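You operate a simulated robot arm through the tools that you are given. There is no shell and no other tool.

Carry out the task below with a simulated robot arm. There is one attempt and no reset: what you move stays moved.

JOB
Test the small blue fan at Fast, then switch the fan tester off.
Fine: guard closed before it goes on, and left closed; wait for the result; slider back to Slow; test no other.
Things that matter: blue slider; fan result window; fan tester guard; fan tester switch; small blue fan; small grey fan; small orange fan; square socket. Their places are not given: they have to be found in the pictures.

Only the result counts: the job must be done as asked and must still hold three seconds after the hand-in. Knocking over, shifting, dropping, spilling or breaking anything else fails it.

ROBOT AND FRAMES
A 5-joint arm with a two-finger parallel gripper, fixed in place. Base frame: the origin is at the foot of the arm, x ahead of it, y to its left, z up; the work surface is at about z = 0. Readings come in m, rad, newtons and seconds.
With the tool pointing down near the work surface it reaches from about 0.26 to 0.68 m from the base axis. Its first joint turns from -1.152 to 1.152 rad. The tool tilts only in the upright plane through the base axis and itself; it spins freely about its own axis. Payload 2.9 kg.
Tool frame: the origin (TCP) lies between the finger pads and is the grasp point; the fingertips stand 0.03 m ahead of it; z points along the fingers, y is the line along which they close. Largest opening 0.11 m; finger width 0.02, thickness 0.01; the body of the gripper, 0.048 by 0.112 m, starts 0.055 m behind the TCP.
Orientation is that of the tool frame in the base frame, as [roll, pitch, yaw] about the fixed x, y, z axes, in that order (R = Rz(yaw) Ry(pitch) Rx(roll)). With the fingers straight down and closing along the base's y, the tool's x points along the base's -x, its y along +y and its z along -z.

CONTROLS
- The arm moves only by the tool apply_moves. Its argument "steps" is a list of rows, each a list of 7 numbers: the shift along the base's x, y, z in m, then the turn, a rotation vector about the base's x, y, z in rad, then the finger opening in m, from 0 to 0.11. In form: [[x, y, z, wx, wy, wz, fingers], ...]. A call has 1 to 20 rows; each row shifts and turns the commanded pose from where the row before left it. A row lasts 0.2 s, in which the tool goes at most 0.05 m and 0.15 rad; a call with a longer step from one row to the next is refused whole, and so is a gripper value outside its range. Where a pose cannot be reached the arm comes as near as it can. A force on the tool above 50 N (or 10 N above the force at the start of the call, whichever is more), or a blocked arm, ends the call early, and 0.2 s more pass. Each finger travels about 0.108 m/s and halts on what it meets, pressing with about 41 N; the grip force reading is that of the motor and also rises with nothing between the fingers. The clock runs only during rows and for 0.2 s after the last one: add rows that do not move to give the fingers time. It gives the time, the measured TCP pose, the force on the tool (base axes), the opening and the grip force at its end, in the units of the frame above (readings bear some noise), with the torque about the TCP (base axes, N m) and any sound that the robot's microphone picked up, and new pictures: "show" is both (left out), scene, wrist or none.
- Cameras (640 x 400 px; columns grow to the right, rows downward): "scene" is fixed at [0.0336, -0.4484, 0.6329]; the picture's right is [0.72, -0.69, 0.00], its down [-0.31, -0.32, -0.89] and it looks along [0.62, 0.65, -0.45] (base axes); focal length 263 px, centre (320, 200). "wrist" rides on the gripper at [0.072, 0.017, -0.103] in the tool frame; the picture's right is [-0.23, 0.97, 0.00], its down [-0.76, -0.18, -0.62] and it looks along [-0.61, -0.14, 0.78] (tool axes); focal length 222 px, centre (320, 200).
- probe_pixels(camera, pixels): for up to 12 pixels [column, row] of the newest picture of that camera ("zoom" is the newest enlarged one), the place [x, y, z] in the base frame of the surface seen there, good to about 0.003 m, but the place of the scene camera against the robot may be out by one fixed shift of up to 0.025 m in any direction. It takes no simulated time.
- inspect(camera, box): a new picture of the part [left, top, right, bottom] of that camera's present view, enlarged. It takes no simulated time.
- sign_off(): hands the job in; it is judged then, once.

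Leave the gripper open and the arm clear of the work at the hand-in unless told otherwise.

The tools are called after "Request:" as a command line: name --pt "numbers of a row" for each row, then --argument value for the rest, lists and objects as JSON in quotes. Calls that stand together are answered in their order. apply_moves: Moves the arm, as the interface text tells. Its arguments: {"type":"object","properties":{"steps":{"type":"array","items":{"type":"array","items":{"type":"number"}}},"show":{"type":"string","enum":["both","scene","wrist","none"]}},"required":["steps"]} The other tools are called the same way: probe_pixels (camera, pixels) gives the place of the surface under pixels of a picture; inspect (camera, box) takes an enlarged picture of a part of a camera's view; sign_off () hands the job in.

At the start:

```text
time_s: 0.0
tool_pos: [0.3552, -0.1562, 0.4568]
tool_rot: [-3.141, -0.001, -3.141]
force: [-0.8, -0.6, 0.5]
torque: [0.02, 0.0, 0.0]
grip_width: 0.1102
grasp_force: 0.0
```

scene: 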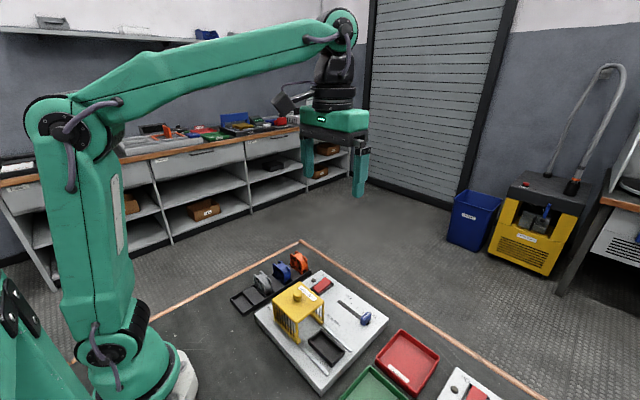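
wrist: 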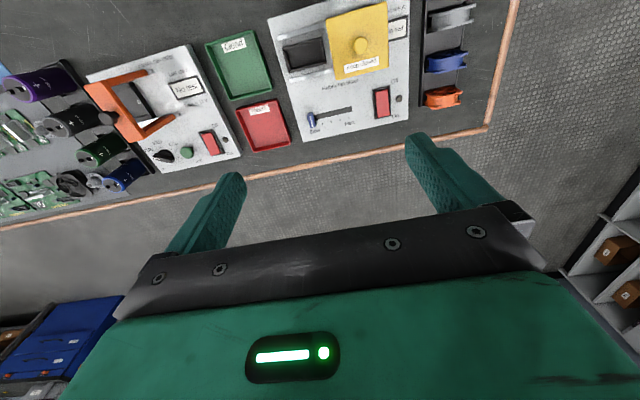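

I see a fan tester (white panel with a yellow guard, a blue slider and a red switch) in the scene view around (320,330), and three fans near (262,282), (281,271), (298,262). I'll enlarge both views before moving.

Request:
inspect --camera "scene" --box '[220, 230, 420, 400]'

Request:
inspect --camera "wrist" --box '[250, 0, 510, 160]'

```text
2.35 times, centred on (320, 315) of scene
```

zoom: 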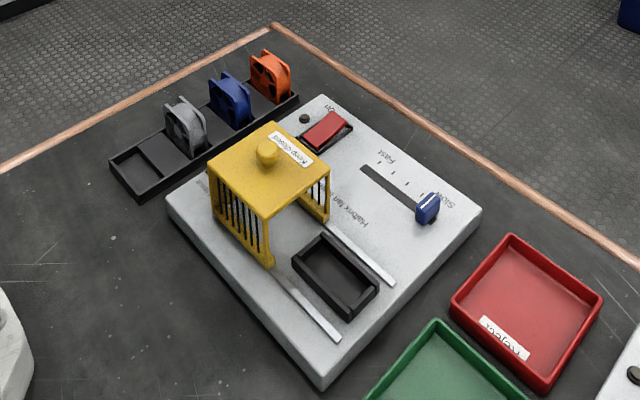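

```text
2.46 times, centred on (380, 80) of wrist
```

zoom: 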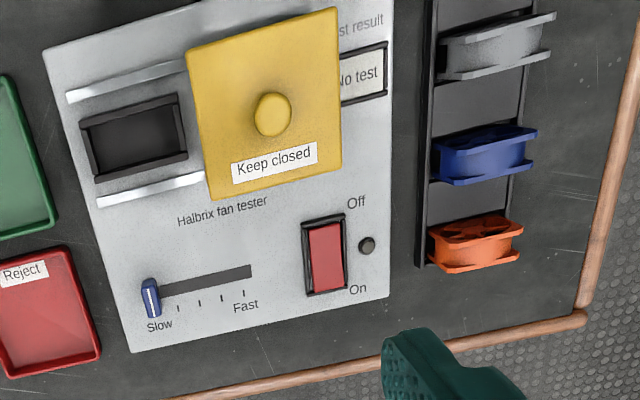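

The tester is clear in the wrist zoom: socket (133,138), guard knob (272,115), slider (150,298) at Slow, red rocker (325,255), and the fans at the right. I'll probe those points in the wrist zoom.

Request:
probe_pixels --camera "zoom" --pixels '[[133, 138], [85, 120], [183, 100], [92, 180], [187, 158], [272, 112], [195, 50], [338, 12], [210, 195], [345, 165], [152, 298], [250, 272]]'

Request:
probe_pixels --camera "zoom" --pixels '[[325, 235], [325, 280], [366, 246], [362, 75], [485, 140], [485, 178], [440, 142], [530, 130], [480, 165], [480, 95], [475, 60], [475, 225]]'

```text
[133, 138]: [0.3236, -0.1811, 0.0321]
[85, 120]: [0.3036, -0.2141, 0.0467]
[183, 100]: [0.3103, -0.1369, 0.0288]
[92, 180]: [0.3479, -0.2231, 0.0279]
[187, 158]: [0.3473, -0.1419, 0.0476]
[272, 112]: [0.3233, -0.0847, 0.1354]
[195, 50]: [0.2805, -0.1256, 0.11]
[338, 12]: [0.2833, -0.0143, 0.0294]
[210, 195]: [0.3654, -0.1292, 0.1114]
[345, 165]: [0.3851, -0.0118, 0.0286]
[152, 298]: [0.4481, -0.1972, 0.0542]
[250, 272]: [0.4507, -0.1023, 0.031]
```

```text
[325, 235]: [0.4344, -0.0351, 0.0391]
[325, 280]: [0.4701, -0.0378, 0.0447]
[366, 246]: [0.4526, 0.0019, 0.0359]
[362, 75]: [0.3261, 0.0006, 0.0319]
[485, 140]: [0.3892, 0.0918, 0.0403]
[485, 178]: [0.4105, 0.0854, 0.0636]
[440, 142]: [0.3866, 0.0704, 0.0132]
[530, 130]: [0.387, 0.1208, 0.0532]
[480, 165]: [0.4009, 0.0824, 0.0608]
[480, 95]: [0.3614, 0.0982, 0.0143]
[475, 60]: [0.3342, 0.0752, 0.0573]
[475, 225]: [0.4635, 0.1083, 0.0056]
```

The tester top is near z≈0.03, the guard knob near (0.323,-0.085,0.135), and the socket around (0.325,-0.18). I'll back up and lower the hand for a closer look at the socket and guard, staying well above everything.

Request:
apply_moves --pt "-0.02 0 -0.036 0 0 0 0.11" --pt "-0.02 0 -0.036 0 0 0 0.11" --pt "-0.02 0 -0.036 0 0 0 0.11" --pt "-0.015 0 -0.036 0 0 0 0.11" --pt "0 0 0 0 0 0 0.11"

```text
time_s: 1.2
tool_pos: [0.2797, -0.1556, 0.3126]
tool_rot: [-3.141, -0.001, 3.14]
force: [0.4, 0.1, -0.6]
torque: [0.02, 0.02, 0.01]
grip_width: 0.11
grasp_force: 0.1
```

scene: 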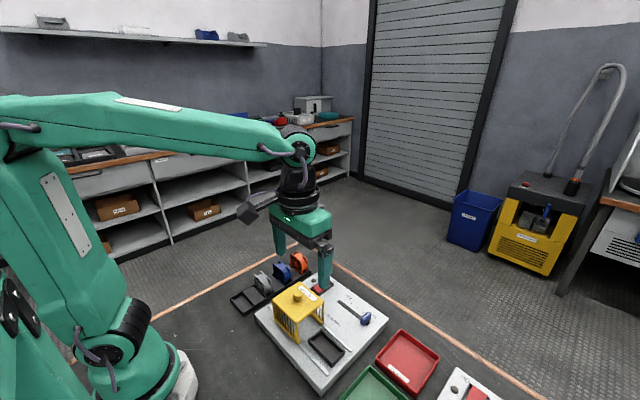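
wrist: 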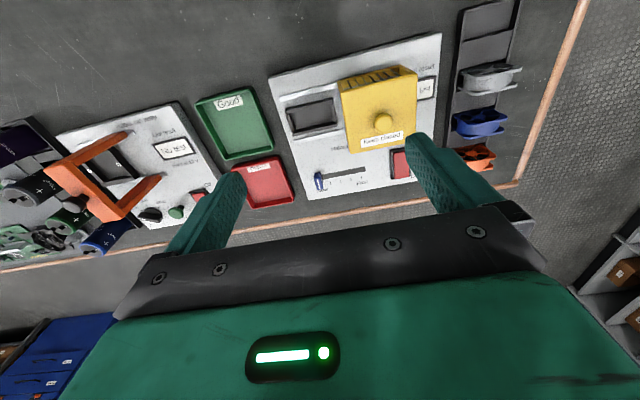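

Better angle on the socket around (312,117) and fans around (480,120). I'll enlarge that region.

Request:
inspect --camera "wrist" --box '[265, 20, 435, 200]'

Request:
inspect --camera "wrist" --box '[430, 0, 550, 190]'

```text
2.22 times, centred on (350, 110) of wrist
```

zoom: 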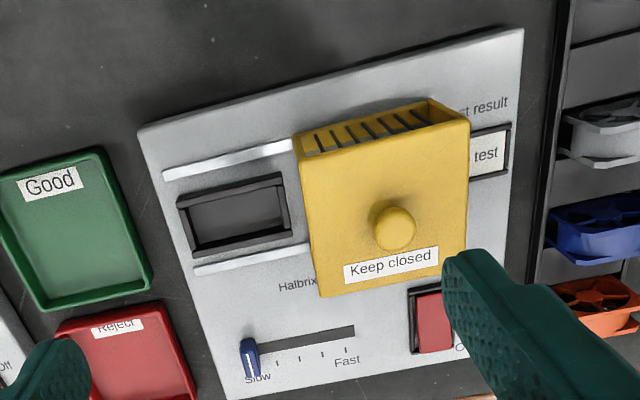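

```text
2.11 times, centred on (490, 95) of wrist
```

zoom: 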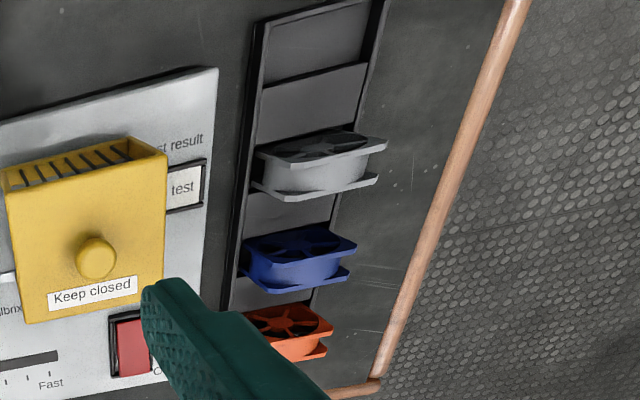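

The fans stand upright with their faces toward -x. I'll probe the blue fan and rack in this zoom.

Request:
probe_pixels --camera "zoom" --pixels '[[300, 240], [250, 245], [345, 246], [265, 258], [354, 247], [300, 268], [270, 288], [345, 279], [300, 283], [300, 205], [275, 300], [232, 270]]'

Request:
probe_pixels --camera "wrist" --pixels '[[287, 107], [340, 97], [346, 123], [291, 134], [314, 117], [296, 112], [338, 101], [341, 121], [297, 127], [320, 181], [345, 182], [366, 172]]'

```text
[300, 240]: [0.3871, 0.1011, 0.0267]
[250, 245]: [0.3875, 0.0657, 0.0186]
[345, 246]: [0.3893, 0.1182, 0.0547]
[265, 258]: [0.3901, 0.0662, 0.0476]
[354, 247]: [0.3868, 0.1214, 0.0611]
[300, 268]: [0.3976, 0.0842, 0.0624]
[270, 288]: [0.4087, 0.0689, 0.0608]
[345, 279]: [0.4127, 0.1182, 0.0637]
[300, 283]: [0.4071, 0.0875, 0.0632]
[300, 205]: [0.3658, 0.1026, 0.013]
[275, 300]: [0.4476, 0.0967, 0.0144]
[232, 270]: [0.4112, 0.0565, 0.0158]
```

```text
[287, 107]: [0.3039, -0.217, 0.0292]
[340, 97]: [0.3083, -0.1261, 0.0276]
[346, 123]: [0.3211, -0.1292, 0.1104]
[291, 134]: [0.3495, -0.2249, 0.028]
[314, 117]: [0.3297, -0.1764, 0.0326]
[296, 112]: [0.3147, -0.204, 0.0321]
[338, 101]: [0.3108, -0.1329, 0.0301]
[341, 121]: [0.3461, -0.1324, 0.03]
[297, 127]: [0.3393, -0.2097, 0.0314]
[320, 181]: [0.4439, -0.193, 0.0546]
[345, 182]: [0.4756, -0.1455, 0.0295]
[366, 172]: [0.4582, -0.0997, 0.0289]
```

The blue fan stands upright: x 0.387–0.412, y 0.065–0.121, top z≈0.063. The socket looks like a rectangular recess that takes the fan upright in the same orientation. I'll hover closer over the socket (tips well above the guard knob at 0.135) to measure it.

Request:
apply_moves --pt "0.01 -0.01 -0.035 0 0 0 0.11" --pt "0.01 -0.01 -0.035 0 0 0 0.11" --pt "0.01 -0.01 -0.03 0 0 0 0.11" --pt "0 0 0 0 0 0 0.11" --show "wrist"

```text
time_s: 2.2
tool_pos: [0.3109, -0.1866, 0.2111]
tool_rot: [3.141, 0.001, 3.142]
force: [-0.1, 0.0, -0.4]
torque: [-0.01, 0.01, -0.03]
grip_width: 0.11
grasp_force: 0.1
```

wrist: 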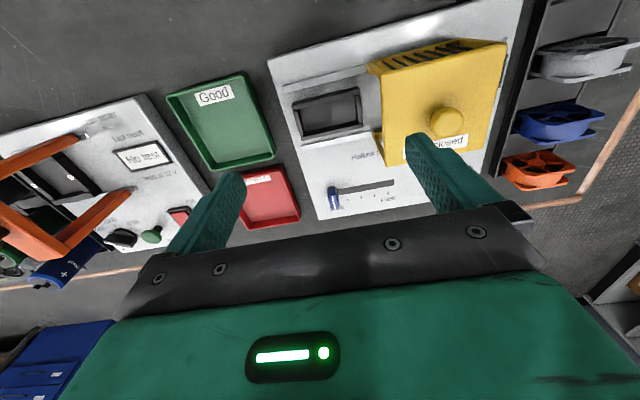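

Now closer. I'll enlarge the socket area (265–400, 60–170) for precise probing.

Request:
inspect --camera "wrist" --box '[270, 60, 400, 150]'

```text
4.44 times, centred on (335, 105) of wrist
```

zoom: 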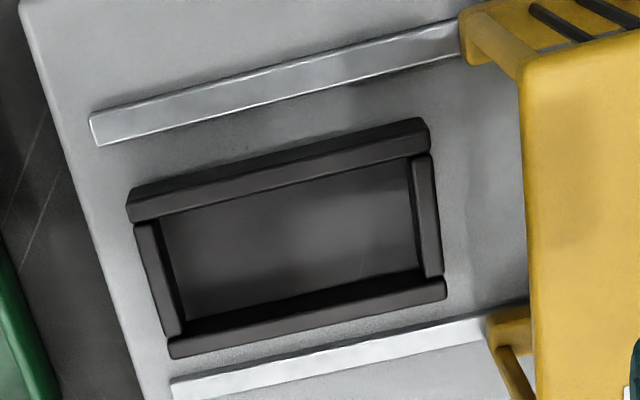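

The socket is a rectangular frame. I'll probe its rim walls, floor and the guard feet/rails.

Request:
probe_pixels --camera "zoom" --pixels '[[280, 183], [150, 212], [415, 148], [300, 325], [180, 350], [435, 292], [160, 280], [152, 240], [427, 215], [435, 260], [290, 240], [285, 175]]'

Request:
probe_pixels --camera "zoom" --pixels '[[290, 196], [290, 310], [175, 280], [415, 215], [300, 290], [190, 300], [100, 130], [440, 45], [180, 388], [480, 328], [505, 322], [500, 45]]'

```text
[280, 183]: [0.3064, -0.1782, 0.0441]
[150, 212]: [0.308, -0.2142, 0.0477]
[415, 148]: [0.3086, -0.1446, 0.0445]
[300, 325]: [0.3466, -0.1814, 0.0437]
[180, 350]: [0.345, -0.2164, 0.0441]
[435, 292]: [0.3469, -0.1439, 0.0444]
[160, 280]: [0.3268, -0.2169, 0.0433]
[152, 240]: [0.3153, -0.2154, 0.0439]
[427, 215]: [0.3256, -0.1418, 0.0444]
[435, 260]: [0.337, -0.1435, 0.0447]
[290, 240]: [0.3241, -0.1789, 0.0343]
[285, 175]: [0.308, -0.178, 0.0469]
```

```text
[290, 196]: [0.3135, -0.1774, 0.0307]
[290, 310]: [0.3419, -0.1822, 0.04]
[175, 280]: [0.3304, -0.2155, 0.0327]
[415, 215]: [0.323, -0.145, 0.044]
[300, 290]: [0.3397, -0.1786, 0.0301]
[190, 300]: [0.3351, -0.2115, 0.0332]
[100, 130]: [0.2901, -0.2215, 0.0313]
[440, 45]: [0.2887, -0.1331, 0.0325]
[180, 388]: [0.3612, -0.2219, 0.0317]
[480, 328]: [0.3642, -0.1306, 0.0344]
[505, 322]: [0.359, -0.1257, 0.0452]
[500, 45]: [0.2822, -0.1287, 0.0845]
```

Socket centre ≈ (0.327, -0.179), floor z≈0.032, rim top 0.044, inner about 0.032 × 0.067 – fits the fan upright in its present orientation. Now I'll move at z≈0.21 to hover over the blue fan for a close measurement.

Request:
apply_moves --pt "0.012 0.04 0 0 0 0 0.11" --pt "0.012 0.04 0 0 0 0 0.11" --pt "0.012 0.04 0 0 0 0 0.11" --pt "0.012 0.04 0 0 0 0 0.11" --pt "0.012 0.04 0 0 0 0 0.11" --pt "0.012 0.04 0 0 0 0 0.11" --pt "0.012 0.04 0 0 0 0 0.11" --pt "0 0 -0.03 0 0 0 0.11" --pt "0 0 0 0 0 0 0.11" --show "both"

```text
time_s: 4.2
tool_pos: [0.3961, 0.0954, 0.1851]
tool_rot: [-3.14, 0.0, 3.14]
force: [-0.9, 0.3, -0.5]
torque: [0.0, 0.0, 0.0]
grip_width: 0.11
grasp_force: 0.0
```

scene: 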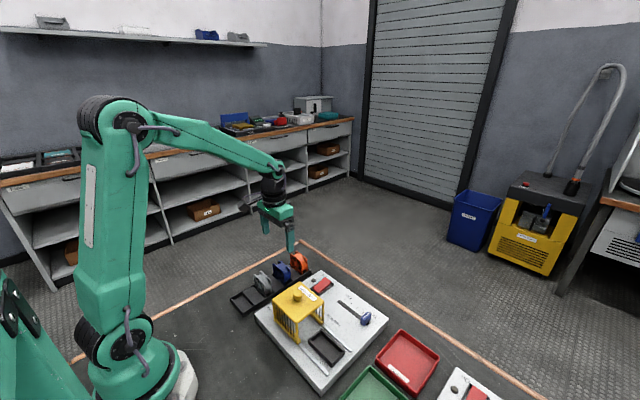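
wrist: 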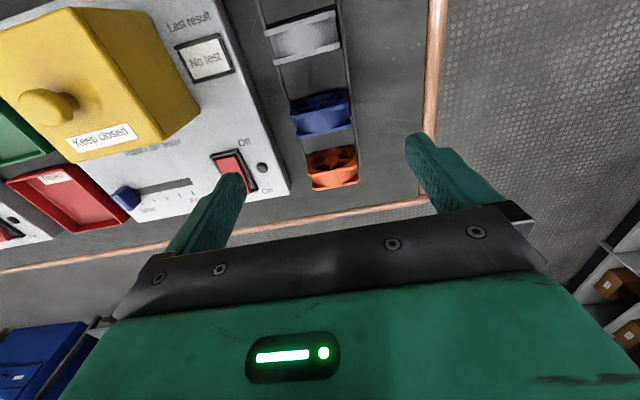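

The blue fan is at about (320,112) in the wrist view. Enlarging it.

Request:
inspect --camera "wrist" --box '[265, 20, 375, 200]'

Request:
inspect --camera "wrist" --box '[270, 70, 370, 150]'

```text
2.22 times, centred on (320, 110) of wrist
```

zoom: 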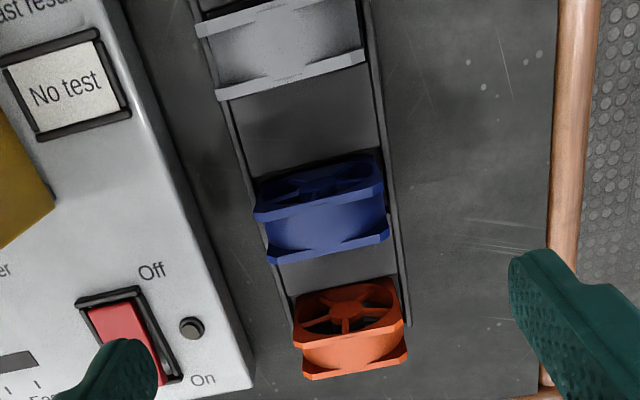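

```text
5.00 times, centred on (320, 110) of wrist
```

zoom: 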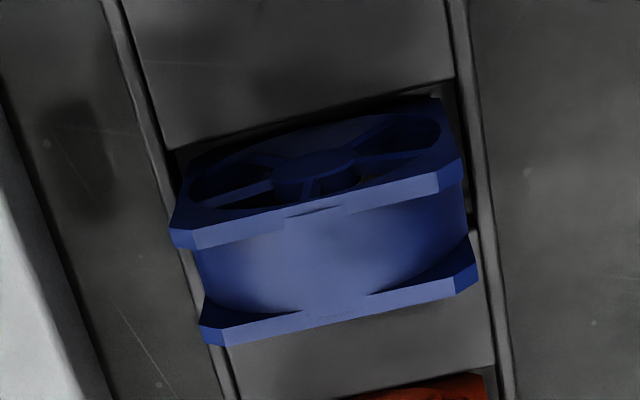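

The fan is well visible. I'll probe its flange edges and the rack rails.

Request:
probe_pixels --camera "zoom" --pixels '[[180, 240], [455, 175], [225, 232], [400, 195], [320, 260], [215, 335], [465, 280], [330, 318], [300, 202], [300, 80], [155, 130], [480, 200]]'

Request:
probe_pixels --camera "zoom" --pixels '[[310, 155], [250, 165], [420, 120], [350, 370], [205, 270], [460, 220], [470, 375], [140, 90], [475, 150], [500, 330], [230, 380], [90, 250]]'

```text
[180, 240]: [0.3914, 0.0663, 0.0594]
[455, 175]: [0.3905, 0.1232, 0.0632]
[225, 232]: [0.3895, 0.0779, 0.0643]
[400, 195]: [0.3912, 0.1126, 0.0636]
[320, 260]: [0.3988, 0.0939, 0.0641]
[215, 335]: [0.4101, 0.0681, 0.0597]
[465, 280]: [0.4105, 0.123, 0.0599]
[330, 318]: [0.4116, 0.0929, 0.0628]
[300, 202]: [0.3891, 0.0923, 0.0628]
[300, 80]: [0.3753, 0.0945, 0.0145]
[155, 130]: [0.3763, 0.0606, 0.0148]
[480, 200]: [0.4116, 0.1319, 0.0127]
```

```text
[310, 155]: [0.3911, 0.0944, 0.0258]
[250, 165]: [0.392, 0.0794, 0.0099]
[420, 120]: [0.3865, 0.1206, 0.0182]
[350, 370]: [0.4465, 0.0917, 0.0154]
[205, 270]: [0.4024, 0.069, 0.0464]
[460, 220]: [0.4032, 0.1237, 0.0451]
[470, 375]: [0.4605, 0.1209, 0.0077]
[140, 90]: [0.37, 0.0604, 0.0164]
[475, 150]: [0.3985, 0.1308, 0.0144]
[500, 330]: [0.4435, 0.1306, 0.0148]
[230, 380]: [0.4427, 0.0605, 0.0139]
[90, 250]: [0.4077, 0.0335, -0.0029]
```

Fan centre ≈ (0.400, 0.095), top z≈0.064, rack rails at z≈0.0145. I'll narrow the fingers to 0.085, align and descend to TCP z≈0.09 first, then check the view.

Request:
apply_moves --pt "0.004 0 -0.02 0 0 0 0.085" --pt "0 0 -0.03 0 0 0 0.085" --pt "0 0 -0.03 0 0 0 0.085" --pt "0 0 -0.015 0 0 0 0.085" --pt "0 0 0 0 0 0 0.085" --show "both"

```text
time_s: 5.4
tool_pos: [0.3981, 0.0947, 0.0878]
tool_rot: [-3.141, 0.001, 3.14]
force: [0.1, -0.8, 0.2]
torque: [-0.02, 0.0, -0.01]
grip_width: 0.085
grasp_force: 0.0
```

scene: 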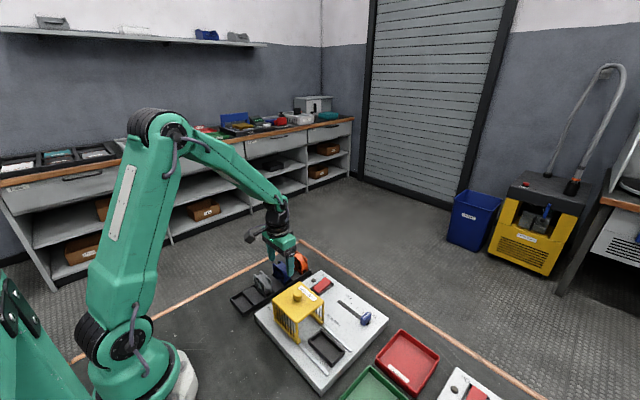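
wrist: 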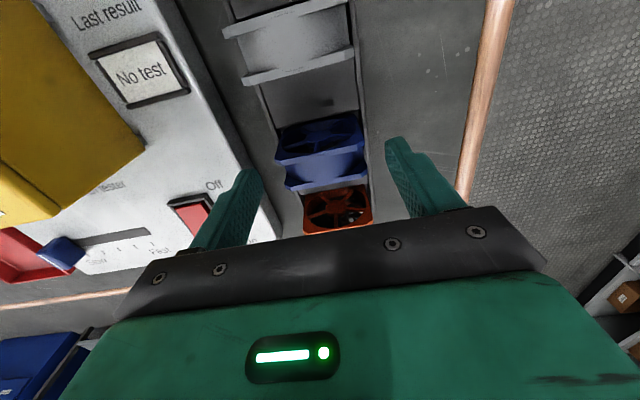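

The blue fan sits between the fingers in the view. Descending to TCP z≈0.056 with a small +x correction, slowly.

Request:
apply_moves --pt "0.002 0.001 -0.01 0 0 0 0.085" --pt "0 0 -0.012 0 0 0 0.085" --pt "0 0 -0.01 0 0 0 0.085" --pt "0 0 0 0 0 0 0.085" --show "both"

```text
time_s: 6.4
tool_pos: [0.4011, 0.0939, 0.0581]
tool_rot: [-3.141, 0.001, -3.141]
force: [0.7, -0.2, -0.6]
torque: [0.0, 0.03, -0.04]
grip_width: 0.0848
grasp_force: 0.1
```

scene: 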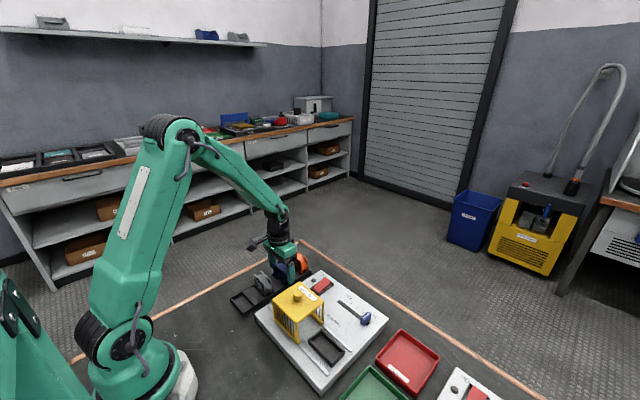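
wrist: 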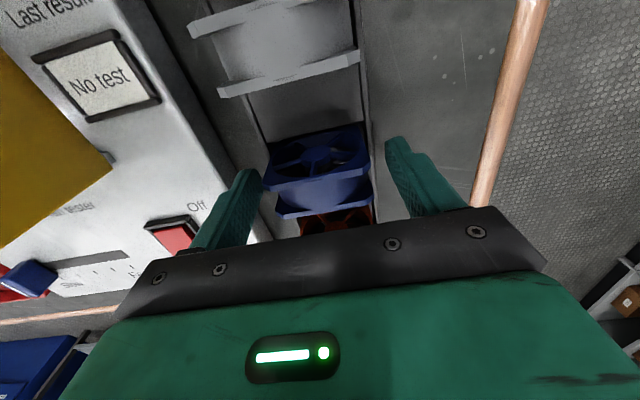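

Fingers straddle the blue fan symmetrically (fan 265–370, fingers 255/388). Closing on it.

Request:
apply_moves --pt "0 0 0 0 0 0 0.06" --pt "0 0 0 0 0 0 0.05" --pt "0 0 0 0 0 0 0.045" --show "wrist"

```text
time_s: 7.2
tool_pos: [0.4001, 0.0952, 0.0567]
tool_rot: [-3.141, 0.0, -3.141]
force: [-0.8, 0.1, 0.1]
torque: [-0.01, 0.03, 0.01]
grip_width: 0.0594
grasp_force: 40.4
```

wrist: 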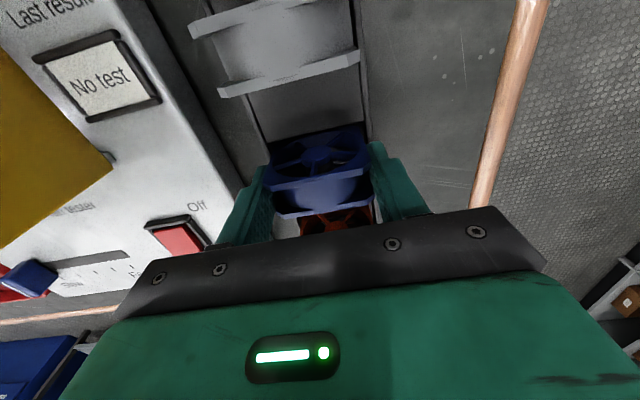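

Gripped (opening 0.0594, grip 40 N). Lifting straight up slowly out of the slot, then to z≈0.23.

Request:
apply_moves --pt "0 0 0.01 0 0 0 0.045" --pt "0 0 0.015 0 0 0 0.045" --pt "0 0 0.03 0 0 0 0.045" --pt "0 0 0.04 0 0 0 0.045" --pt "0 0 0.04 0 0 0 0.045" --pt "0 0 0.04 0 0 0 0.045" --pt "0 0 0 0 0 0 0.045" --show "both"

```text
time_s: 8.8
tool_pos: [0.401, 0.0952, 0.2318]
tool_rot: [-3.141, 0.001, -3.141]
force: [0.4, -0.2, -0.4]
torque: [-0.03, 0.0, 0.03]
grip_width: 0.0591
grasp_force: 40.8
```

scene: 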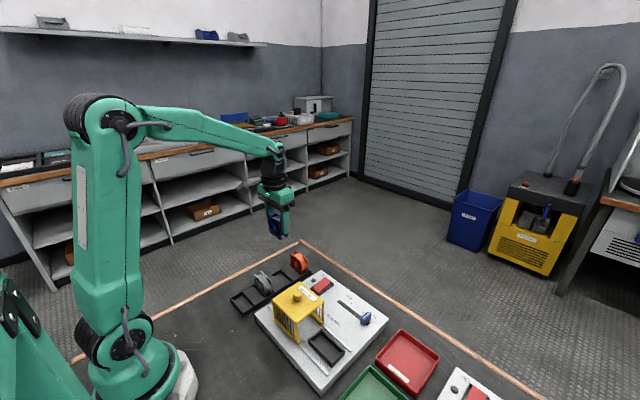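
wrist: 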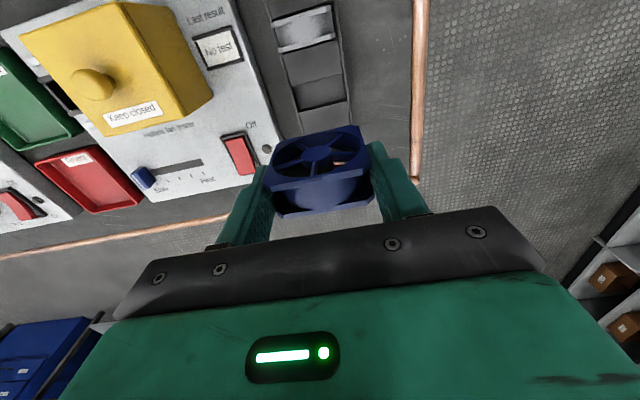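

The fan is held and its slot is empty. I'll check how it sits relative to the TCP before moving over the socket.

Request:
inspect --camera "wrist" --box '[260, 115, 380, 225]'

Request:
probe_pixels --camera "wrist" --pixels '[[318, 187], [280, 190], [355, 176], [320, 208], [290, 214], [360, 202], [320, 200], [312, 155], [290, 150], [345, 133]]'

```text
3.64 times, centred on (320, 170) of wrist
```

zoom: 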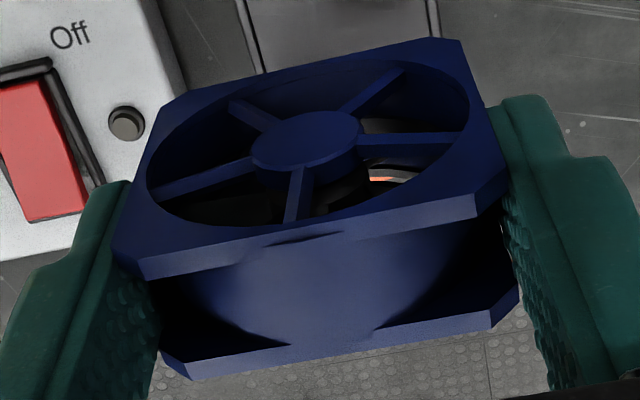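

```text
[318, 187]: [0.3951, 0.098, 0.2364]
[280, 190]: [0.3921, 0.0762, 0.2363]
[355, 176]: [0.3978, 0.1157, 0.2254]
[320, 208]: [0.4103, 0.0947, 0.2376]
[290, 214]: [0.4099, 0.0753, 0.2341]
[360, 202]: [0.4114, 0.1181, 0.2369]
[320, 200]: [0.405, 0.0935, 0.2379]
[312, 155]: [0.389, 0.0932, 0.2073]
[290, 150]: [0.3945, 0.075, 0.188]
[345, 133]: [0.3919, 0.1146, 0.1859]
```

Fan is centred on the TCP, top 6 mm above TCP. I'll probe the right finger's outer surface to know its thickness, since it will come near the guard's front edge (y≈-0.129).

Request:
probe_pixels --camera "zoom" --pixels '[[530, 110], [548, 105], [540, 140], [560, 150], [590, 160], [620, 162], [630, 180], [600, 250], [635, 300], [560, 350], [520, 230], [575, 200]]'

Request:
probe_pixels --camera "wrist" --pixels '[[378, 143], [385, 150], [392, 158], [400, 159], [408, 165], [418, 190], [425, 208], [432, 213], [412, 213], [400, 215], [395, 190]]'

```text
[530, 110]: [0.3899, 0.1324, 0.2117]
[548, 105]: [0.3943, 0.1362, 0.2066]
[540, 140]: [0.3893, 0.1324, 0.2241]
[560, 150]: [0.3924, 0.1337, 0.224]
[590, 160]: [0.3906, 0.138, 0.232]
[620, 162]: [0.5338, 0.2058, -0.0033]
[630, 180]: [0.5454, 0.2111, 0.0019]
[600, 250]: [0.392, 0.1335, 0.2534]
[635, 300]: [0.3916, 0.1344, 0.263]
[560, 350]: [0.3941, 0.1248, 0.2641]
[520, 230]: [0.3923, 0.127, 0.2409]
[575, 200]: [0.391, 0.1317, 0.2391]
```

```text
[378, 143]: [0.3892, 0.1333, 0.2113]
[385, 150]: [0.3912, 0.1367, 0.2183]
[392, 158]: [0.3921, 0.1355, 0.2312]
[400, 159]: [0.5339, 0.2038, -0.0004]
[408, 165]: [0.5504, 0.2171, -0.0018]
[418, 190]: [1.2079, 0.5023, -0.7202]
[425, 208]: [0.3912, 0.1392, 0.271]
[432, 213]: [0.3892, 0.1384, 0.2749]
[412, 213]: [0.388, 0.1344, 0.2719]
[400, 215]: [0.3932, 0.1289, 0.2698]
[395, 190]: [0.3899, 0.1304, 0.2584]
```

Finger outer face is ≈0.0435 m from TCP; over the socket that is ≈6 mm from the guard – I'll release with a small opening. Moving over the socket at z≈0.23.

Request:
apply_moves --pt "-0.01046 -0.03919 0 0 0 0 0.045" --pt "-0.01046 -0.03919 0 0 0 0 0.045" --pt "-0.01046 -0.03919 0 0 0 0 0.045" --pt "-0.01046 -0.03919 0 0 0 0 0.045" --pt "-0.01046 -0.03919 0 0 0 0 0.045" --pt "-0.01046 -0.03919 0 0 0 0 0.045" --pt "-0.01046 -0.03919 0 0 0 0 0.045" --pt "0 0 -0.03 0 0 0 0.045" --pt "0 0 -0.03 0 0 0 0.045" --pt "0 0 0 0 0 0 0.045" --pt "0 0 0 0 0 0 0.045" --show "both"

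```text
time_s: 11.2
tool_pos: [0.3274, -0.1804, 0.1714]
tool_rot: [3.141, -0.001, -3.141]
force: [-0.1, 0.1, -1.1]
torque: [-0.01, -0.01, 0.01]
grip_width: 0.0593
grasp_force: 41.0
```

scene: 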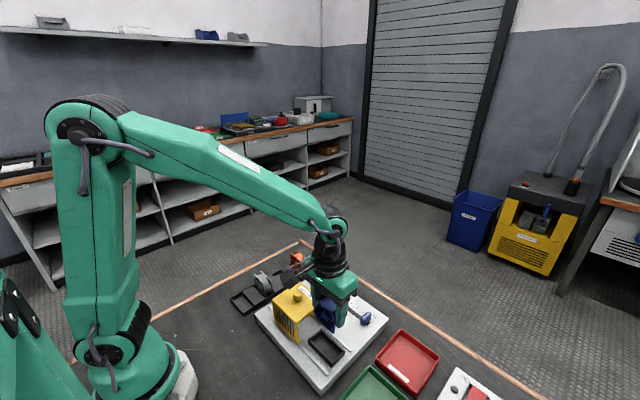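
wrist: 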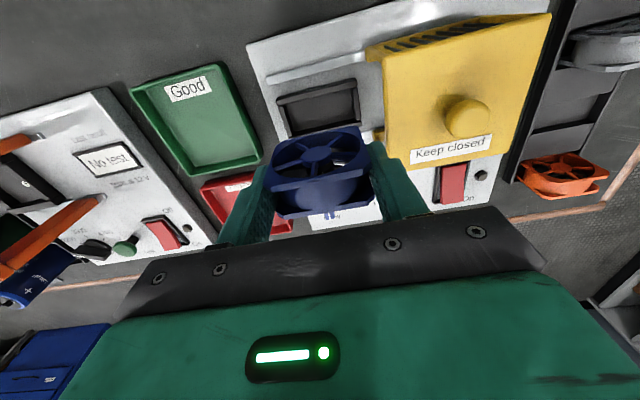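

The fan is above the socket (318,107) in view. I'll re-measure the socket's visible rim from here to confirm alignment.

Request:
inspect --camera "wrist" --box '[260, 60, 400, 150]'

```text
4.44 times, centred on (330, 105) of wrist
```

zoom: 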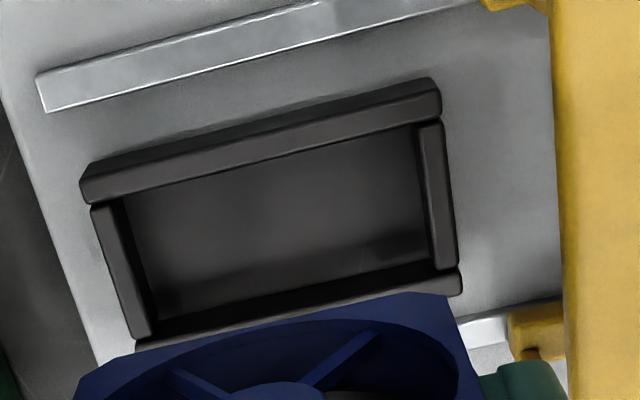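

Request:
probe_pixels --camera "zoom" --pixels '[[260, 152], [260, 163], [120, 184], [410, 112], [118, 270], [130, 310], [438, 180], [445, 235], [125, 255], [430, 190], [450, 285], [250, 310]]'

Request:
probe_pixels --camera "zoom" --pixels '[[350, 290], [400, 285], [430, 280], [445, 270], [132, 260], [415, 150], [425, 220], [140, 220], [300, 315], [110, 230], [435, 140], [560, 200]]'

```text
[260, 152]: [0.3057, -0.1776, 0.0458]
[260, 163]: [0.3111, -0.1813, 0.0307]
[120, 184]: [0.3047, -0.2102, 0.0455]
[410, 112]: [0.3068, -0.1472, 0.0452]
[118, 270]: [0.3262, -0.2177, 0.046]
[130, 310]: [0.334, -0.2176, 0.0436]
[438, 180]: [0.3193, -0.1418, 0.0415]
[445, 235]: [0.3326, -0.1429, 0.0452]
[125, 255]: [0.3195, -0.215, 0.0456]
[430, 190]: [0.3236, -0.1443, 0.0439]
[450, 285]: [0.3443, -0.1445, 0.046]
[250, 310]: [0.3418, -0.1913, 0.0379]
```

```text
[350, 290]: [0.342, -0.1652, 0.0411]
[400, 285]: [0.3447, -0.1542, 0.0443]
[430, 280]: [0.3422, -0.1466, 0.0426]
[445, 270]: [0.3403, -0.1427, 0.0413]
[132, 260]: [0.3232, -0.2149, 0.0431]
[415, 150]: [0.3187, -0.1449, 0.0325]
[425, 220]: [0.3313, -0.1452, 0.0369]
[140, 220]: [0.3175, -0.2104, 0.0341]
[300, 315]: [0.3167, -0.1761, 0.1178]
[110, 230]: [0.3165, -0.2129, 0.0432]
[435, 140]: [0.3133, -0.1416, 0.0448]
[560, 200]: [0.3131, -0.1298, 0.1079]
```

Socket inner: x 0.3105–0.342, y -0.2145…-0.145, centre (0.3263,-0.1797). I'll also probe the fan's front flange here.

Request:
probe_pixels --camera "zoom" --pixels '[[130, 372], [410, 305], [440, 310], [110, 375], [435, 330], [230, 338], [340, 312], [445, 345]]'

Request:
probe_pixels --camera "wrist" --pixels '[[272, 170], [350, 170], [275, 187], [360, 172], [318, 188], [318, 206], [290, 211], [360, 198], [280, 150]]'

```text
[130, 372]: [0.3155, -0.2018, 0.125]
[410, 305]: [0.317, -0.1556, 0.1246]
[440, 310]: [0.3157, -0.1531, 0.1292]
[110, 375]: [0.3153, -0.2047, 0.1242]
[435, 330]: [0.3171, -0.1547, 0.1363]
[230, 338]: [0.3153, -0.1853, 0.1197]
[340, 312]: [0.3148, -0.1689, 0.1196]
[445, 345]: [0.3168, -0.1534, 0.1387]
```

```text
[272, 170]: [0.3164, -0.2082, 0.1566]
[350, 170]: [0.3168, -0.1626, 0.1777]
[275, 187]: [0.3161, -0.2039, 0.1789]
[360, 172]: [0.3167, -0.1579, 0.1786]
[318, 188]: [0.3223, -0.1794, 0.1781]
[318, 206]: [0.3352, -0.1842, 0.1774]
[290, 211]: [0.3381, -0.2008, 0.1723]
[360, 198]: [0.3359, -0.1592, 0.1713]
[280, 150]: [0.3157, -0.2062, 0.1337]
```

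Front face is at ≈0.316, so I'll shift x by -1.5 mm to centre the fan, then descend to just above the rim (TCP ≈0.103).

Request:
apply_moves --pt "-0.0015 0 -0.02 0 0 0 0.045" --pt "0 0 -0.02 0 0 0 0.045" --pt "0 0 -0.018 0 0 0 0.045" --pt "0 0 -0.01 0 0 0 0.045" --pt "0 0 0 0 0 0 0.045" --show "both"

```text
time_s: 12.4
tool_pos: [0.3251, -0.1801, 0.1023]
tool_rot: [-3.141, -0.002, -3.141]
force: [-0.7, 0.8, -0.4]
torque: [0.0, 0.03, -0.01]
grip_width: 0.0593
grasp_force: 41.1
```

scene: 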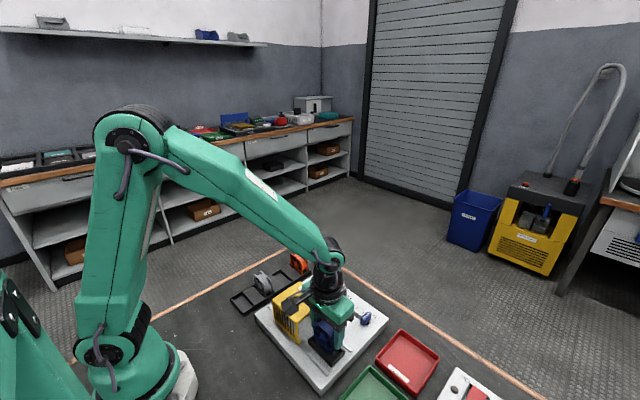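
wrist: 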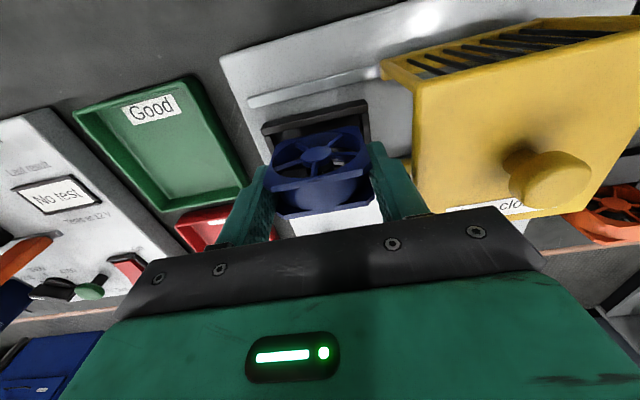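

The fan is just above the socket. Zooming both views to check alignment before insertion.

Request:
inspect --camera "wrist" --box '[245, 80, 425, 220]'

Request:
inspect --camera "scene" --box '[260, 280, 400, 390]'

```text
2.86 times, centred on (335, 150) of wrist
```

zoom: 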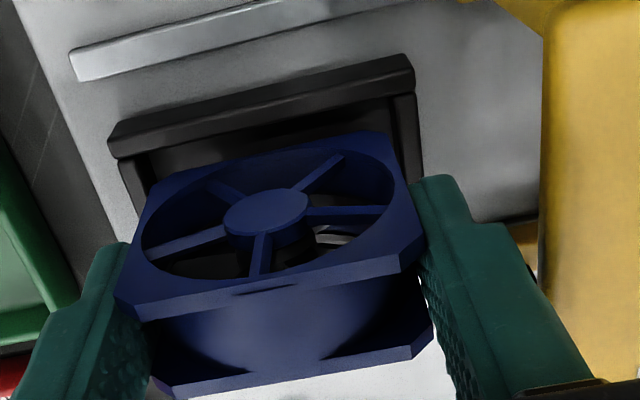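

```text
3.64 times, centred on (330, 335) of scene
```

zoom: 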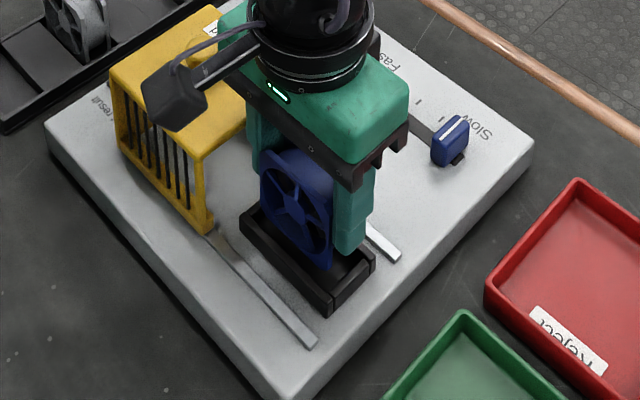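

Alignment looks good in both views. Lowering in small steps (3 × 5 mm), reading the force.

Request:
apply_moves --pt "0 0 -0.005 0 0 0 0.045" --pt "0 0 -0.004 0 0 0 0.045" --pt "0 0 -0.004 0 0 0 0.045" --pt "0 0 0 0 0 0 0.045" --show "wrist"

```text
time_s: 13.4
tool_pos: [0.326, -0.1795, 0.0912]
tool_rot: [3.141, 0.0, 3.142]
force: [0.2, 0.6, -0.2]
torque: [0.05, -0.01, 0.01]
grip_width: 0.0594
grasp_force: 40.7
```

wrist: 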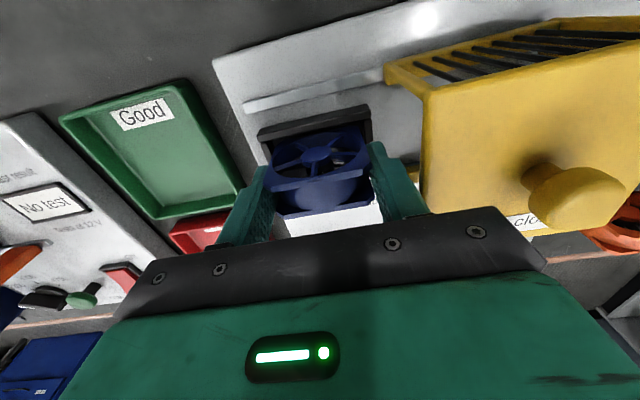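

No contact force; the fan has entered the rim. Continuing gently down toward the socket floor.

Request:
apply_moves --pt "0 0 -0.003 0 0 0 0.045" --pt "0 0 -0.002 0 0 0 0.045" --pt "0 0 0 0 0 0 0.045" --show "none"

```text
time_s: 14.2
tool_pos: [0.3253, -0.1795, 0.0876]
tool_rot: [-3.142, 0.002, -3.14]
force: [-7.2, 7.3, 27.9]
torque: [0.4, 0.44, 0.03]
grip_width: 0.0595
grasp_force: 41.2
```

Contact: 28 N upward at TCP z≈0.0876 with some lateral force. I'll look to see whether it's on the floor or on the rim.

Request:
inspect --camera "scene" --box '[280, 300, 380, 380]'

Request:
inspect --camera "wrist" --box '[245, 90, 415, 220]'

```text
5.00 times, centred on (330, 340) of scene
```

zoom: 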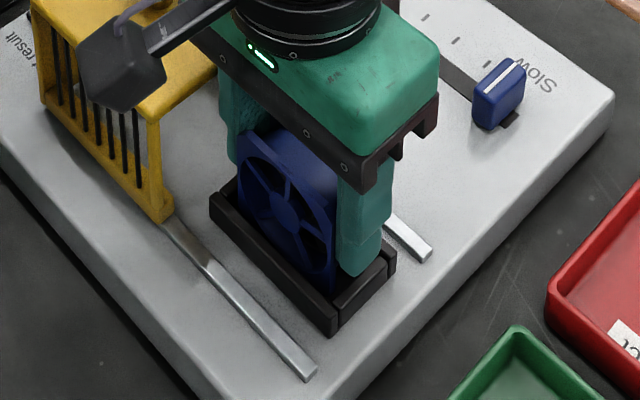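

```text
3.08 times, centred on (330, 155) of wrist
```

zoom: 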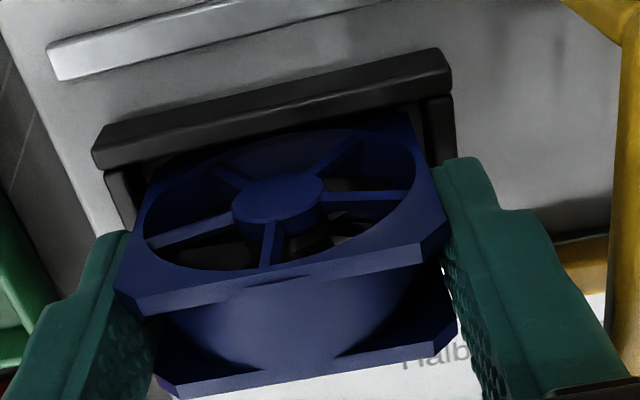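

Request:
probe_pixels --camera "zoom" --pixels '[[170, 175], [400, 122], [420, 150], [290, 130], [250, 138], [430, 130], [140, 190], [370, 262], [200, 300], [300, 375], [260, 100], [440, 120]]'

Request:
probe_pixels --camera "wrist" --pixels '[[318, 186], [318, 204], [350, 178], [290, 212], [355, 200], [300, 188]]'

```text
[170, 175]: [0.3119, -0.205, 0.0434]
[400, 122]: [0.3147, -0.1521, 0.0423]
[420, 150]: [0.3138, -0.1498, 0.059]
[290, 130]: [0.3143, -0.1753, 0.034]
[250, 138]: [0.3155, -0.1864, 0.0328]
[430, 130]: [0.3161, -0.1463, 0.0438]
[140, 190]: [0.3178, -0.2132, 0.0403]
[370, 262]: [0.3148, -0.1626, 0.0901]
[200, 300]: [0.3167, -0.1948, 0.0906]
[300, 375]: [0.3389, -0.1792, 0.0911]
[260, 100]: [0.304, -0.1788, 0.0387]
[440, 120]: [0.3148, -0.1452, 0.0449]
```

```text
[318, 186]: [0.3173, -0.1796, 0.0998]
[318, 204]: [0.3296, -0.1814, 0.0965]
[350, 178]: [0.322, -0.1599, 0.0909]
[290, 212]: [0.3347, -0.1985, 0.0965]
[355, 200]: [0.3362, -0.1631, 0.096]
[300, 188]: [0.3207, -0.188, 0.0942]
```

Fan front face x≈0.3145 is inside the wall (0.3105) and is visible down to z≈0.033, so it is on the socket floor. I'll relieve the push by 2 mm and read the force before opening.

Request:
apply_moves --pt "0 0 0.002 0 0 0 0.045" --pt "0 0 0 0 0 0 0.045" --show "none"

```text
time_s: 14.8
tool_pos: [0.3249, -0.1792, 0.0868]
tool_rot: [-3.141, -0.001, 3.141]
force: [0.5, 0.8, -1.1]
torque: [-0.03, 0.01, -0.02]
grip_width: 0.0592
grasp_force: 41.0
```

Force gone, so the floor contact is at TCP ≈0.086. I'll lower 1 mm to rest it and open slightly (0.067) to release without touching the guard.

Request:
apply_moves --pt "0 0 -0.001 0 0 0 0.045" --pt "0 0 0 0 0 0 0.062" --pt "0 0 0 0 0 0 0.067" --pt "0 0 0 0 0 0 0.067" --show "both"

```text
time_s: 15.8
tool_pos: [0.3257, -0.179, 0.086]
tool_rot: [-3.142, -0.001, -3.141]
force: [1.1, -0.2, -0.1]
torque: [0.0, -0.01, -0.02]
grip_width: 0.0672
grasp_force: 0.1
```

scene: 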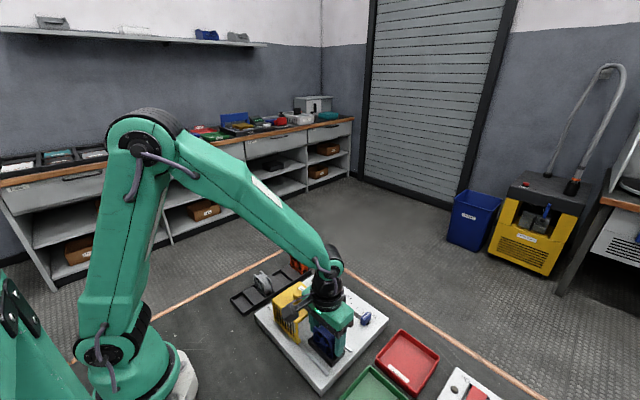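
wrist: 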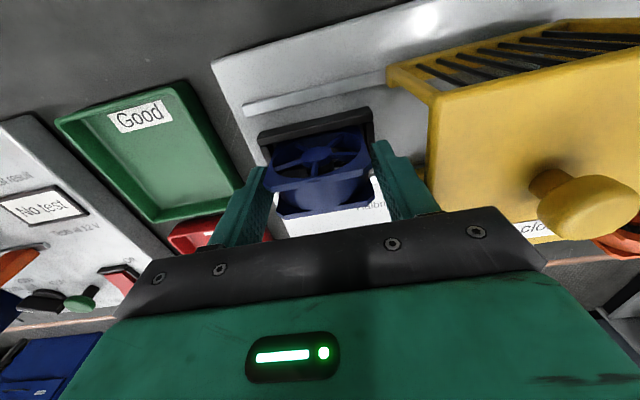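

Released with no force. Rising straight up to about z≈0.22.

Request:
apply_moves --pt "0 0 0.01 0 0 0 0.067" --pt "0 0 0.02 0 0 0 0.067" --pt "0 0 0.035 0 0 0 0.067" --pt "0 0 0.035 0 0 0 0.067" --pt "0 0 0.035 0 0 0 0.067" --pt "0 0 0 0 0 0 0.067" --show "both"

```text
time_s: 17.2
tool_pos: [0.3253, -0.177, 0.2216]
tool_rot: [3.142, 0.0, 3.14]
force: [0.7, 0.1, 0.3]
torque: [-0.05, -0.02, 0.0]
grip_width: 0.0666
grasp_force: 0.0
```

scene: 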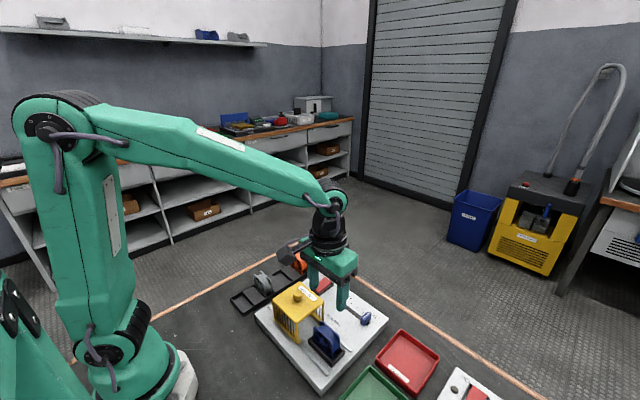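
wrist: 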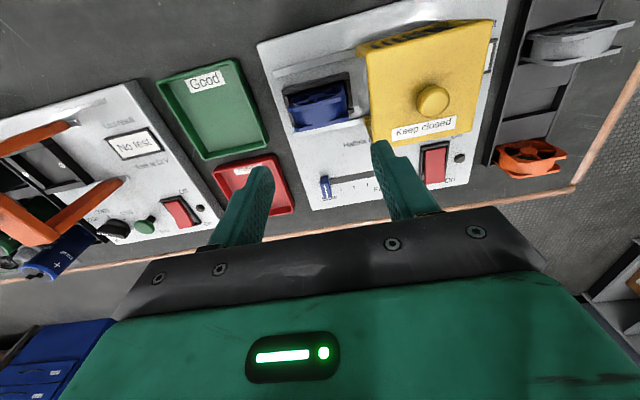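

The fan stands in the socket. Zooming to verify it sits square and flat.

Request:
inspect --camera "wrist" --box '[255, 30, 395, 160]'

Request:
inspect --camera "scene" --box '[250, 270, 400, 390]'

```text
3.08 times, centred on (325, 95) of wrist
```

zoom: 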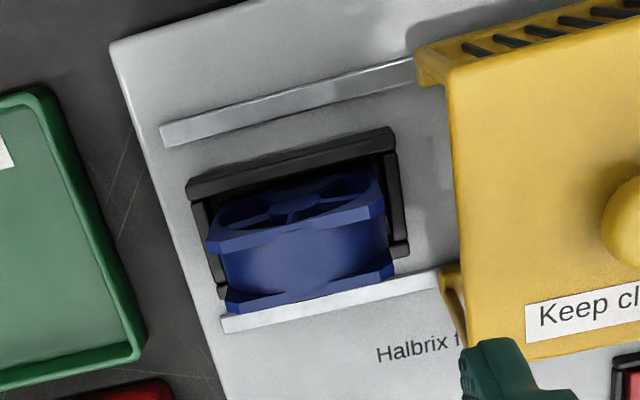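

```text
3.33 times, centred on (325, 330) of scene
```

zoom: 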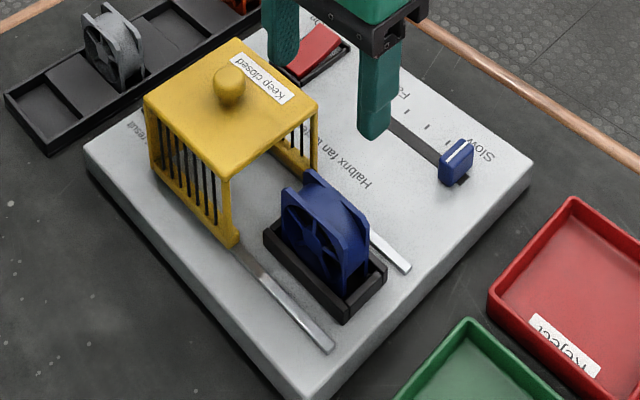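

The fan sits square in the socket. Next, the guard: I'll probe the knob and guard edges for the grip.

Request:
inspect --camera "wrist" --box '[350, 10, 500, 150]'

```text
2.86 times, centred on (425, 80) of wrist
```

zoom: 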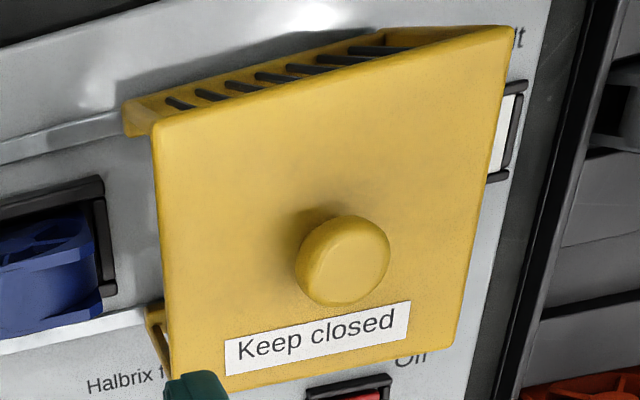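

Request:
probe_pixels --camera "zoom" --pixels '[[350, 258], [330, 258], [382, 255], [350, 228], [348, 290], [315, 255], [160, 200], [490, 180], [180, 370], [455, 340], [300, 150], [500, 40]]'

Request:
probe_pixels --camera "zoom" --pixels '[[310, 280], [302, 250], [320, 295], [340, 222], [370, 290], [385, 270], [240, 250], [420, 250], [150, 320], [130, 110], [155, 130], [480, 240]]'

```text
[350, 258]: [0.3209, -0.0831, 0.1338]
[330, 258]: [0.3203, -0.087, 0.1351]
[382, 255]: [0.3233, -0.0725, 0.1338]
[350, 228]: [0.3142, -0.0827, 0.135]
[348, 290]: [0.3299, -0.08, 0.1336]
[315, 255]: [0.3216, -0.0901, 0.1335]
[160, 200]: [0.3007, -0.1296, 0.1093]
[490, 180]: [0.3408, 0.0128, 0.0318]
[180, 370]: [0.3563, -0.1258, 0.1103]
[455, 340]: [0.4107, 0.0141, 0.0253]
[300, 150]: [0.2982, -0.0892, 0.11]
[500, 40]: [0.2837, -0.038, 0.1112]
```

```text
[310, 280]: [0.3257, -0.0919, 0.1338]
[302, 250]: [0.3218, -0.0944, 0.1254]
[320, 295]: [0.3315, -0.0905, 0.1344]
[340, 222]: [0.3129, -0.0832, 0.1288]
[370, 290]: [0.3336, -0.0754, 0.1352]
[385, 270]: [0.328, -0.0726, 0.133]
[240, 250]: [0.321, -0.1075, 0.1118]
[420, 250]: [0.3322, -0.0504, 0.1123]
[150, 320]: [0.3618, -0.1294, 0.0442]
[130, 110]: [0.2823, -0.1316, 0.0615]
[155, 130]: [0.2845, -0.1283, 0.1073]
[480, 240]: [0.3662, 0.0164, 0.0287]
```

Knob centre ≈ (0.3235,-0.0835), Ø≈22 mm, top z≈0.135, guard top z≈0.111. I'll move above the knob and lower so the tips end at z≈0.117 (TCP 0.147).

Request:
apply_moves --pt "-0.001 0.032 0 0 0 0 0.067" --pt "-0.001 0.032 0 0 0 0 0.067" --pt "0 0.032 0 0 0 0 0.067" --pt "0 0 -0.03 0 0 0 0.06" --pt "0 0 -0.02 0 0 0 0.055" --pt "0 0 -0.015 0 0 0 0.05" --pt "0 0 0 0 0 0 0.05" --show "both"

```text
time_s: 18.8
tool_pos: [0.3234, -0.0813, 0.1573]
tool_rot: [-3.141, 0.001, -3.141]
force: [1.2, -0.1, 0.1]
torque: [0.03, 0.01, 0.0]
grip_width: 0.0502
grasp_force: 0.1
```

scene: 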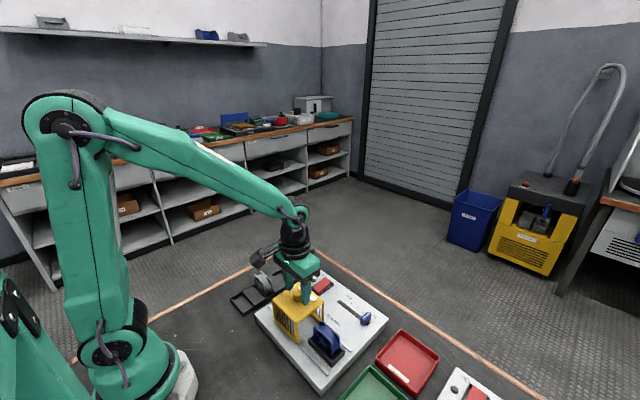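
wrist: 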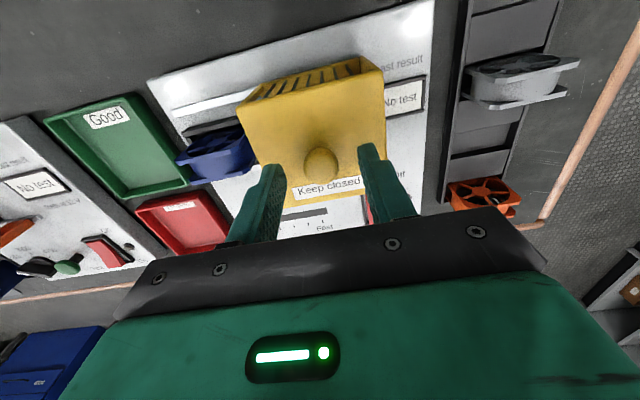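

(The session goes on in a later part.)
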